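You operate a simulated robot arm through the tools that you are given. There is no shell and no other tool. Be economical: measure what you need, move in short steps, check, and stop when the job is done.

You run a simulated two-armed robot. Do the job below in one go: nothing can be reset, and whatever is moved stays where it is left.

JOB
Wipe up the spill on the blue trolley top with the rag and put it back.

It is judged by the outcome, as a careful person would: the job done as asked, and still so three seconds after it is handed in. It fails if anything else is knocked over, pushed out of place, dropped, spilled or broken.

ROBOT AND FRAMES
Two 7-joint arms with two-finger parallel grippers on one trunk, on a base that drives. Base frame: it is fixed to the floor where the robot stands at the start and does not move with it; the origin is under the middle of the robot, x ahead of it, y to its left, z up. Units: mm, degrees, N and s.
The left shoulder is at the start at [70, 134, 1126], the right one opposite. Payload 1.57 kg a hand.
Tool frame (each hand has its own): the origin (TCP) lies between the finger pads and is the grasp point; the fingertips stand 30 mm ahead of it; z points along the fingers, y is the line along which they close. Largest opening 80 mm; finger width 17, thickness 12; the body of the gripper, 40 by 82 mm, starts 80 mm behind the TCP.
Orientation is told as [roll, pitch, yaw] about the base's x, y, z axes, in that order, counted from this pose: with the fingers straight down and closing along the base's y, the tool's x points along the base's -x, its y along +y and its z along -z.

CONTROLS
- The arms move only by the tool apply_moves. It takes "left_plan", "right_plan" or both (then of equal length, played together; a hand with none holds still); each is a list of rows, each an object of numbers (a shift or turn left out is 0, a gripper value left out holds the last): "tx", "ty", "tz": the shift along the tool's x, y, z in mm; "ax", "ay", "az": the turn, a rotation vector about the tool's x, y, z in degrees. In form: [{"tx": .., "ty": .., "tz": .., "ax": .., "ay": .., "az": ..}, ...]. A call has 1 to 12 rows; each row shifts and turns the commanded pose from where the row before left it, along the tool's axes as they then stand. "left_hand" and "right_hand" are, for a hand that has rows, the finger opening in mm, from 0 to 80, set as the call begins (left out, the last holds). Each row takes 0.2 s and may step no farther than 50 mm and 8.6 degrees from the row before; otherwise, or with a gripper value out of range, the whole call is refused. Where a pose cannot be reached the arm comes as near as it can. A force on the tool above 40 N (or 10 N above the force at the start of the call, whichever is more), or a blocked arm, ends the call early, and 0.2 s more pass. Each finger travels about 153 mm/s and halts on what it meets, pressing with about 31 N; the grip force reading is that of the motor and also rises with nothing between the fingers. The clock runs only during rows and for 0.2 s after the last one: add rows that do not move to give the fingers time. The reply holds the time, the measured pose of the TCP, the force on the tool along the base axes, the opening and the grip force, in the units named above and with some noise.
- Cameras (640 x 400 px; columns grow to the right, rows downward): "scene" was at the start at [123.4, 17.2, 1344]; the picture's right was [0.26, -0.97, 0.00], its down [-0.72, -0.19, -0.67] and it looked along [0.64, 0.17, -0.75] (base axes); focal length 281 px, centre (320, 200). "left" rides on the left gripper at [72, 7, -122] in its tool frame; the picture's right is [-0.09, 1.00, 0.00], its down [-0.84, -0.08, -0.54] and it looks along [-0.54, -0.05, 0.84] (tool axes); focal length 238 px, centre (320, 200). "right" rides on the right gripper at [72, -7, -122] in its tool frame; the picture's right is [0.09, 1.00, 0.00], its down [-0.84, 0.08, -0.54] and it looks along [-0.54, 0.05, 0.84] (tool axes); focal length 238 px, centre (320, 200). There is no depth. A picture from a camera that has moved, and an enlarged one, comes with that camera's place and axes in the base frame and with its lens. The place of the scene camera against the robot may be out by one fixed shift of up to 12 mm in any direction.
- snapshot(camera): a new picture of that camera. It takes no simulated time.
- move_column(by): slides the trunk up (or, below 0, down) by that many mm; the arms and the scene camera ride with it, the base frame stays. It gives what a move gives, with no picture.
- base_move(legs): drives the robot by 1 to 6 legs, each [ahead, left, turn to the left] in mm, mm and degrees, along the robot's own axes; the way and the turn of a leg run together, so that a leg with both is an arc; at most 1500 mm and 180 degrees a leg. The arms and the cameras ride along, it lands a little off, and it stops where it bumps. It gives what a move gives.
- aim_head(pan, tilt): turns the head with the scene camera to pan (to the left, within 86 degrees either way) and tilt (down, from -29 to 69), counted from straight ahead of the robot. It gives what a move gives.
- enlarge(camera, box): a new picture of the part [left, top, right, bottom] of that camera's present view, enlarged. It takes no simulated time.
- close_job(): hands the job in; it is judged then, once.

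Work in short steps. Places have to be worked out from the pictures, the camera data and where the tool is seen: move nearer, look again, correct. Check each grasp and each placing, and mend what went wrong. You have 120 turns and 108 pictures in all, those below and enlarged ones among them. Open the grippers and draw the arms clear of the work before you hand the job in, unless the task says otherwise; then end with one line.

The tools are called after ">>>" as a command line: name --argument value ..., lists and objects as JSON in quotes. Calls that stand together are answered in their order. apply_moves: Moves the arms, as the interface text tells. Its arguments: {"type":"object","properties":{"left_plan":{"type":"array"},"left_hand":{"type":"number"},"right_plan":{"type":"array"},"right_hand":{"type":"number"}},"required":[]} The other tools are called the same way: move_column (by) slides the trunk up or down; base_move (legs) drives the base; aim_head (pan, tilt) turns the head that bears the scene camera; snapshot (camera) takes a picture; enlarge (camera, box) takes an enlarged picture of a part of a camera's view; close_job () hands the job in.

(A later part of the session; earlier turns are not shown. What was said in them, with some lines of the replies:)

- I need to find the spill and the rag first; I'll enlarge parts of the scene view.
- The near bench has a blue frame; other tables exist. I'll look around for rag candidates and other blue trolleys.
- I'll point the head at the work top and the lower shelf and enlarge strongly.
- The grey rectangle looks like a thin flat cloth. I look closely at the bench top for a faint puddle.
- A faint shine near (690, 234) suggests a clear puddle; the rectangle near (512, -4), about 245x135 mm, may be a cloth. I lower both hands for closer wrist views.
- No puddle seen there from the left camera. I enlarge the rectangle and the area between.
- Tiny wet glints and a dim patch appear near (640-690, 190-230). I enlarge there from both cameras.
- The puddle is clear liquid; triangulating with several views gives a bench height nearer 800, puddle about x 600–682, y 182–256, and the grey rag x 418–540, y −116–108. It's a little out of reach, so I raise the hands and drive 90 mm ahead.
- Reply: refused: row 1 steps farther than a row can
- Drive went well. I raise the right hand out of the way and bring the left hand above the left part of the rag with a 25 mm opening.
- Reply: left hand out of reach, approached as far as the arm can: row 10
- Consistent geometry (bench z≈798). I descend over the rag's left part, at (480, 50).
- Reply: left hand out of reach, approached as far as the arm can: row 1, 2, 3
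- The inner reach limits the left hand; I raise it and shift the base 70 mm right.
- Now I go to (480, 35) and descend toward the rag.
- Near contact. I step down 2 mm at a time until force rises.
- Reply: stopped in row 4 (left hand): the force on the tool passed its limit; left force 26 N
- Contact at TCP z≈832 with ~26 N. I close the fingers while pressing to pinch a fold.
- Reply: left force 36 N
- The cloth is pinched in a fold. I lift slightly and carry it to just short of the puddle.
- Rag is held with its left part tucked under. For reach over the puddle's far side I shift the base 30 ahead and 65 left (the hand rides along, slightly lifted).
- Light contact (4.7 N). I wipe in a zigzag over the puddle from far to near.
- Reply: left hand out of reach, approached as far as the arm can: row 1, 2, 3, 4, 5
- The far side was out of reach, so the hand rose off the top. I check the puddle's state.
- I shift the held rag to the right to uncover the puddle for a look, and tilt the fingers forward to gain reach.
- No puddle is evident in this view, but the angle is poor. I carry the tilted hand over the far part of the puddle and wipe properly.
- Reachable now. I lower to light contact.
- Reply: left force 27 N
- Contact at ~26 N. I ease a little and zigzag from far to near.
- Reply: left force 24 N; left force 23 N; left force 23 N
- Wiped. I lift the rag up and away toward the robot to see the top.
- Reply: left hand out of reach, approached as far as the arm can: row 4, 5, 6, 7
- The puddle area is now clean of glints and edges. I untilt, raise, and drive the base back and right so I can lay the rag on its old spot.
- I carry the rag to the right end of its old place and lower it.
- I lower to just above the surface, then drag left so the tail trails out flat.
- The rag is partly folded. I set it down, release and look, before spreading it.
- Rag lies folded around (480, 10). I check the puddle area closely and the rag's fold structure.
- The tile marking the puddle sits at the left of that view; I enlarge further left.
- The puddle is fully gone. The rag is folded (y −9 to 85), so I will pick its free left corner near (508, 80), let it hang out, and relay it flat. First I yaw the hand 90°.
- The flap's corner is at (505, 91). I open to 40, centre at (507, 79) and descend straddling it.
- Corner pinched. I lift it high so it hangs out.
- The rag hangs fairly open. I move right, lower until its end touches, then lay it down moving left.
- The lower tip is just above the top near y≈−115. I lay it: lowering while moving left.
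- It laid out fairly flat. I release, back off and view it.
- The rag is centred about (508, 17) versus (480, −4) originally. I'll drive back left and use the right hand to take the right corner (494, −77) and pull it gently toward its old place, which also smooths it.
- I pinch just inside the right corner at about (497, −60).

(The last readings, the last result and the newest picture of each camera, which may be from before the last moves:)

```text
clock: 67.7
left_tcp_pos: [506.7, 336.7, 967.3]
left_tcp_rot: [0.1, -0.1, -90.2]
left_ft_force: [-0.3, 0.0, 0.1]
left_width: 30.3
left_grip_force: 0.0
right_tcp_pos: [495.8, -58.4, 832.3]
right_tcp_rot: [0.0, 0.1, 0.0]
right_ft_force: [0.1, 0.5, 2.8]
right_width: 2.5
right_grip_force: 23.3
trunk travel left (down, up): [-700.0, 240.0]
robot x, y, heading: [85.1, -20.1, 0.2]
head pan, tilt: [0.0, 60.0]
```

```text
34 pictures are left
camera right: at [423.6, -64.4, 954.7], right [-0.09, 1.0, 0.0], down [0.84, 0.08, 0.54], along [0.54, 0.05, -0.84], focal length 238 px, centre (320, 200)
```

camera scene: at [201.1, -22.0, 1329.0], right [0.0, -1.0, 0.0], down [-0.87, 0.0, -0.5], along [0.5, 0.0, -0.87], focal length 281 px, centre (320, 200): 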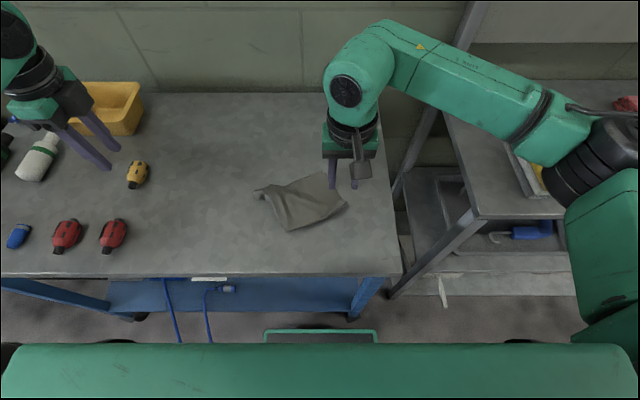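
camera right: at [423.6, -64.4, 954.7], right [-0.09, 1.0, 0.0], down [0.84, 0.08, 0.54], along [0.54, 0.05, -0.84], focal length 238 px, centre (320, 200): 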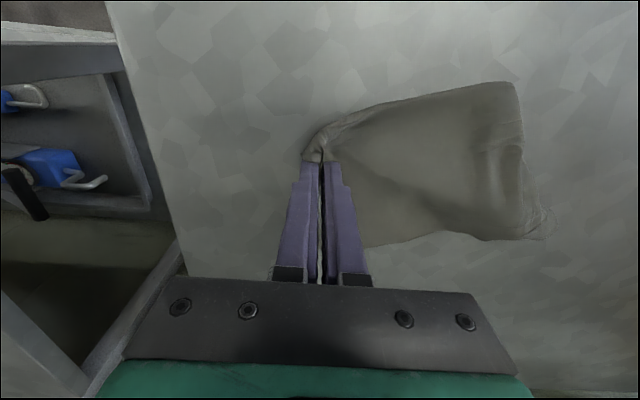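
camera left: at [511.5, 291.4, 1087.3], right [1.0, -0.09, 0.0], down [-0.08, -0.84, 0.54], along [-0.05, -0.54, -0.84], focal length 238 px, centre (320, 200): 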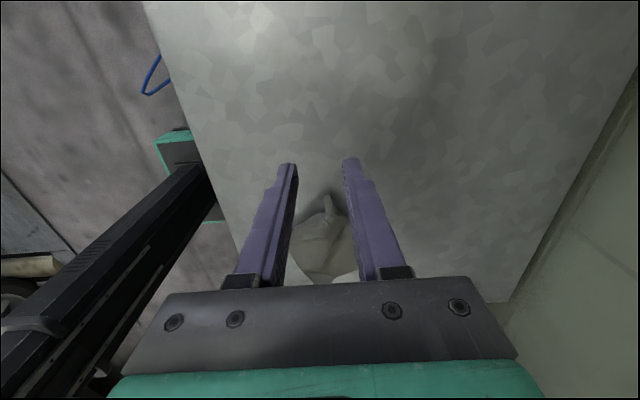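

Pinched. I pull it toward (450, −100), low over the surface.

>>> apply_moves --right_plan '[{"tz": -5}, {"tx": 11, "ty": -11}, {"tx": 11, "ty": -11}, {"tx": 11, "ty": -11}, {"tx": 12, "ty": -11}, {"tz": 4}, {}]'

>>> snapshot --camera "right"

>>> enlarge --camera "scene" --box '[210, 110, 410, 270]'

```text
clock: 69.3
left_tcp_pos: [506.4, 336.9, 967.6]
left_tcp_rot: [0.0, -0.1, -90.1]
left_ft_force: [0.3, -0.6, 0.1]
left_width: 29.9
left_grip_force: 0.0
right_tcp_pos: [450.8, -101.4, 833.2]
right_tcp_rot: [0.0, 0.1, 0.0]
right_ft_force: [0.7, -0.9, 0.5]
right_width: 2.4
right_grip_force: 24.0
trunk travel left (down, up): [-700.0, 240.0]
robot x, y, heading: [84.1, -17.9, 0.2]
head pan, tilt: [0.0, 60.0]
```

```text
33 pictures are left
camera right: at [379.0, -108.3, 956.0], right [-0.09, 1.0, 0.0], down [0.84, 0.08, 0.54], along [0.54, 0.05, -0.84], focal length 238 px, centre (320, 200)
```

right: 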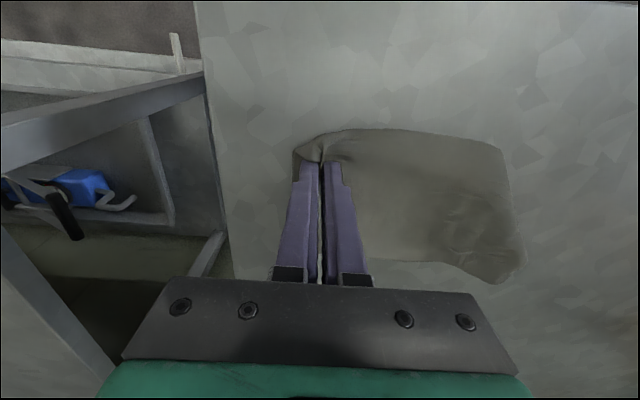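

```text
2.50 times, centred on (310, 190) of scene
camera zoom: at [201.0, -22.3, 1329.0], right [0.0, -1.0, 0.0], down [-0.87, 0.0, -0.5], along [0.5, 0.0, -0.87], focal length 702 px, centre (345, 225)
```

zoom: 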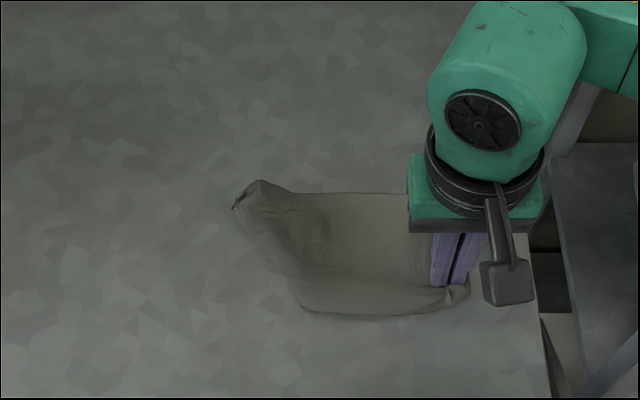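

The rag now lies over x 425–540, y −110–75, close to its old place. I release, lift clear and check.

>>> apply_moves --right_plan '[{}, {"tz": -25}, {"tz": -40}, {"tz": -40}, {"tz": -40}, {"tz": -30, "ty": -35}, {"ty": -45}, {"ty": -30}]' --right_hand 40

>>> snapshot --camera "scene"

>>> enlarge --camera "scene" --box '[180, 110, 410, 270]'

>>> enlarge --camera "scene" --box '[155, 110, 275, 185]'

```text
clock: 71.1
left_tcp_pos: [507.1, 335.1, 966.7]
left_tcp_rot: [0.0, -0.1, -90.1]
left_ft_force: [0.5, -0.1, -0.9]
left_width: 29.9
left_grip_force: 0.0
right_tcp_pos: [450.0, -212.4, 1007.0]
right_tcp_rot: [0.0, 0.0, 0.0]
right_ft_force: [-0.4, 1.0, -0.2]
right_width: 40.1
right_grip_force: 0.1
trunk travel left (down, up): [-700.0, 240.0]
robot x, y, heading: [87.3, -17.5, -0.0]
head pan, tilt: [0.0, 60.0]
```

```text
31 pictures are left
camera scene: at [200.7, -22.8, 1329.0], right [0.0, -1.0, 0.0], down [-0.87, 0.0, -0.5], along [0.5, 0.0, -0.87], focal length 281 px, centre (320, 200)
```

scene: 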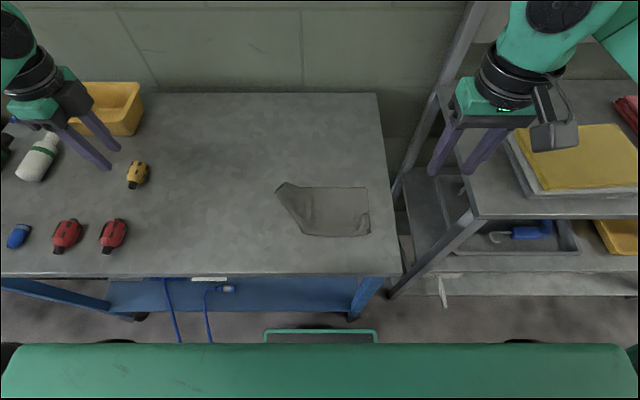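

```text
2.50 times, centred on (295, 190) of scene
camera zoom: at [200.7, -22.8, 1329.0], right [0.0, -1.0, 0.0], down [-0.87, 0.0, -0.5], along [0.5, 0.0, -0.87], focal length 702 px, centre (382, 225)
```

zoom: 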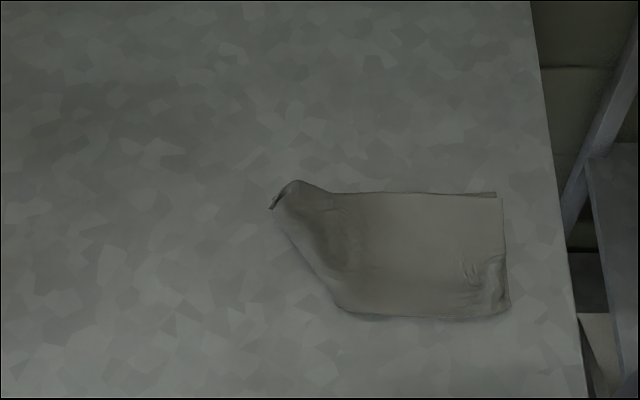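

```text
5.33 times, centred on (215, 148) of scene
camera zoom: at [200.7, -22.8, 1329.0], right [0.0, -1.0, 0.0], down [-0.87, 0.0, -0.5], along [0.5, 0.0, -0.87], focal length 1498 px, centre (880, 480)
```

zoom: 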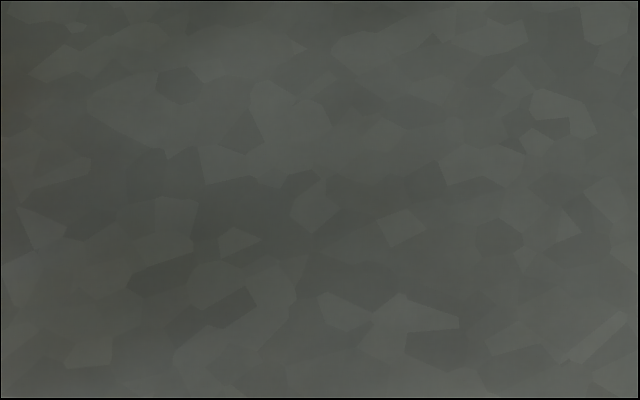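

The puddle is gone, the rag lies back in place, and everything else is undisturbed. I back the base away so that both open hands are clear.

>>> apply_moves --left_plan '[{"tz": -40}, {"tz": -40}, {}]'

>>> base_move --legs '[[-150, 0, 0]]'

>>> snapshot --camera "scene"

```text
clock: 71.9
left_tcp_pos: [505.3, 336.1, 1046.1]
left_tcp_rot: [-0.1, -0.1, -90.1]
left_ft_force: [-0.3, 1.0, -0.1]
left_width: 30.1
left_grip_force: 0.0
right_tcp_pos: [449.0, -209.8, 1007.3]
right_tcp_rot: [-0.1, 0.1, 0.0]
right_ft_force: [0.3, 0.9, 0.2]
right_width: 39.9
right_grip_force: 0.0
trunk travel left (down, up): [-700.0, 240.0]
robot x, y, heading: [89.5, -17.4, 0.0]
head pan, tilt: [0.0, 60.0]
```

```text
clock: 73.3
left_tcp_pos: [356.1, 334.8, 1046.9]
left_tcp_rot: [-0.2, 0.0, -90.2]
left_ft_force: [-0.2, 0.4, 0.5]
left_width: 29.8
left_grip_force: 0.0
right_tcp_pos: [300.9, -211.6, 1006.0]
right_tcp_rot: [-0.1, 0.1, -0.1]
right_ft_force: [0.1, -0.2, -0.4]
right_width: 39.9
right_grip_force: 0.0
trunk travel left (down, up): [-700.0, 240.0]
robot x, y, heading: [-67.3, -15.8, -0.0]
head pan, tilt: [0.0, 60.0]
```

```text
28 pictures are left
camera scene: at [52.9, -22.3, 1328.8], right [0.0, -1.0, 0.0], down [-0.87, 0.0, -0.5], along [0.5, 0.0, -0.87], focal length 281 px, centre (320, 200)
```

scene: 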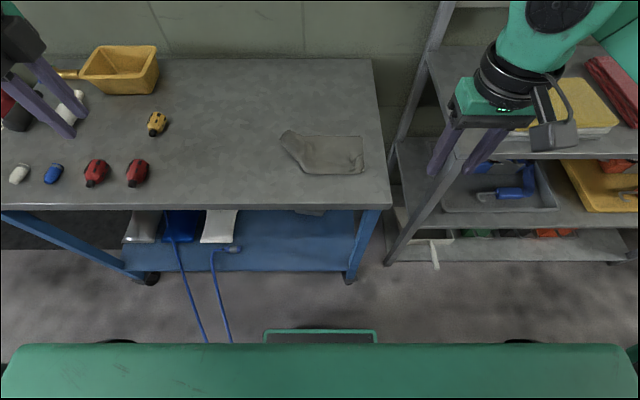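

Everything is in order and the arms are clear, so I hand the job in.

>>> close_job

```text
The job is handed in.
```

The spill on the blue trolley top is wiped up. The rag is back within about 15 mm of where it lay, mostly flat with its near-left corner tucked under, and I saw nothing else out of place.
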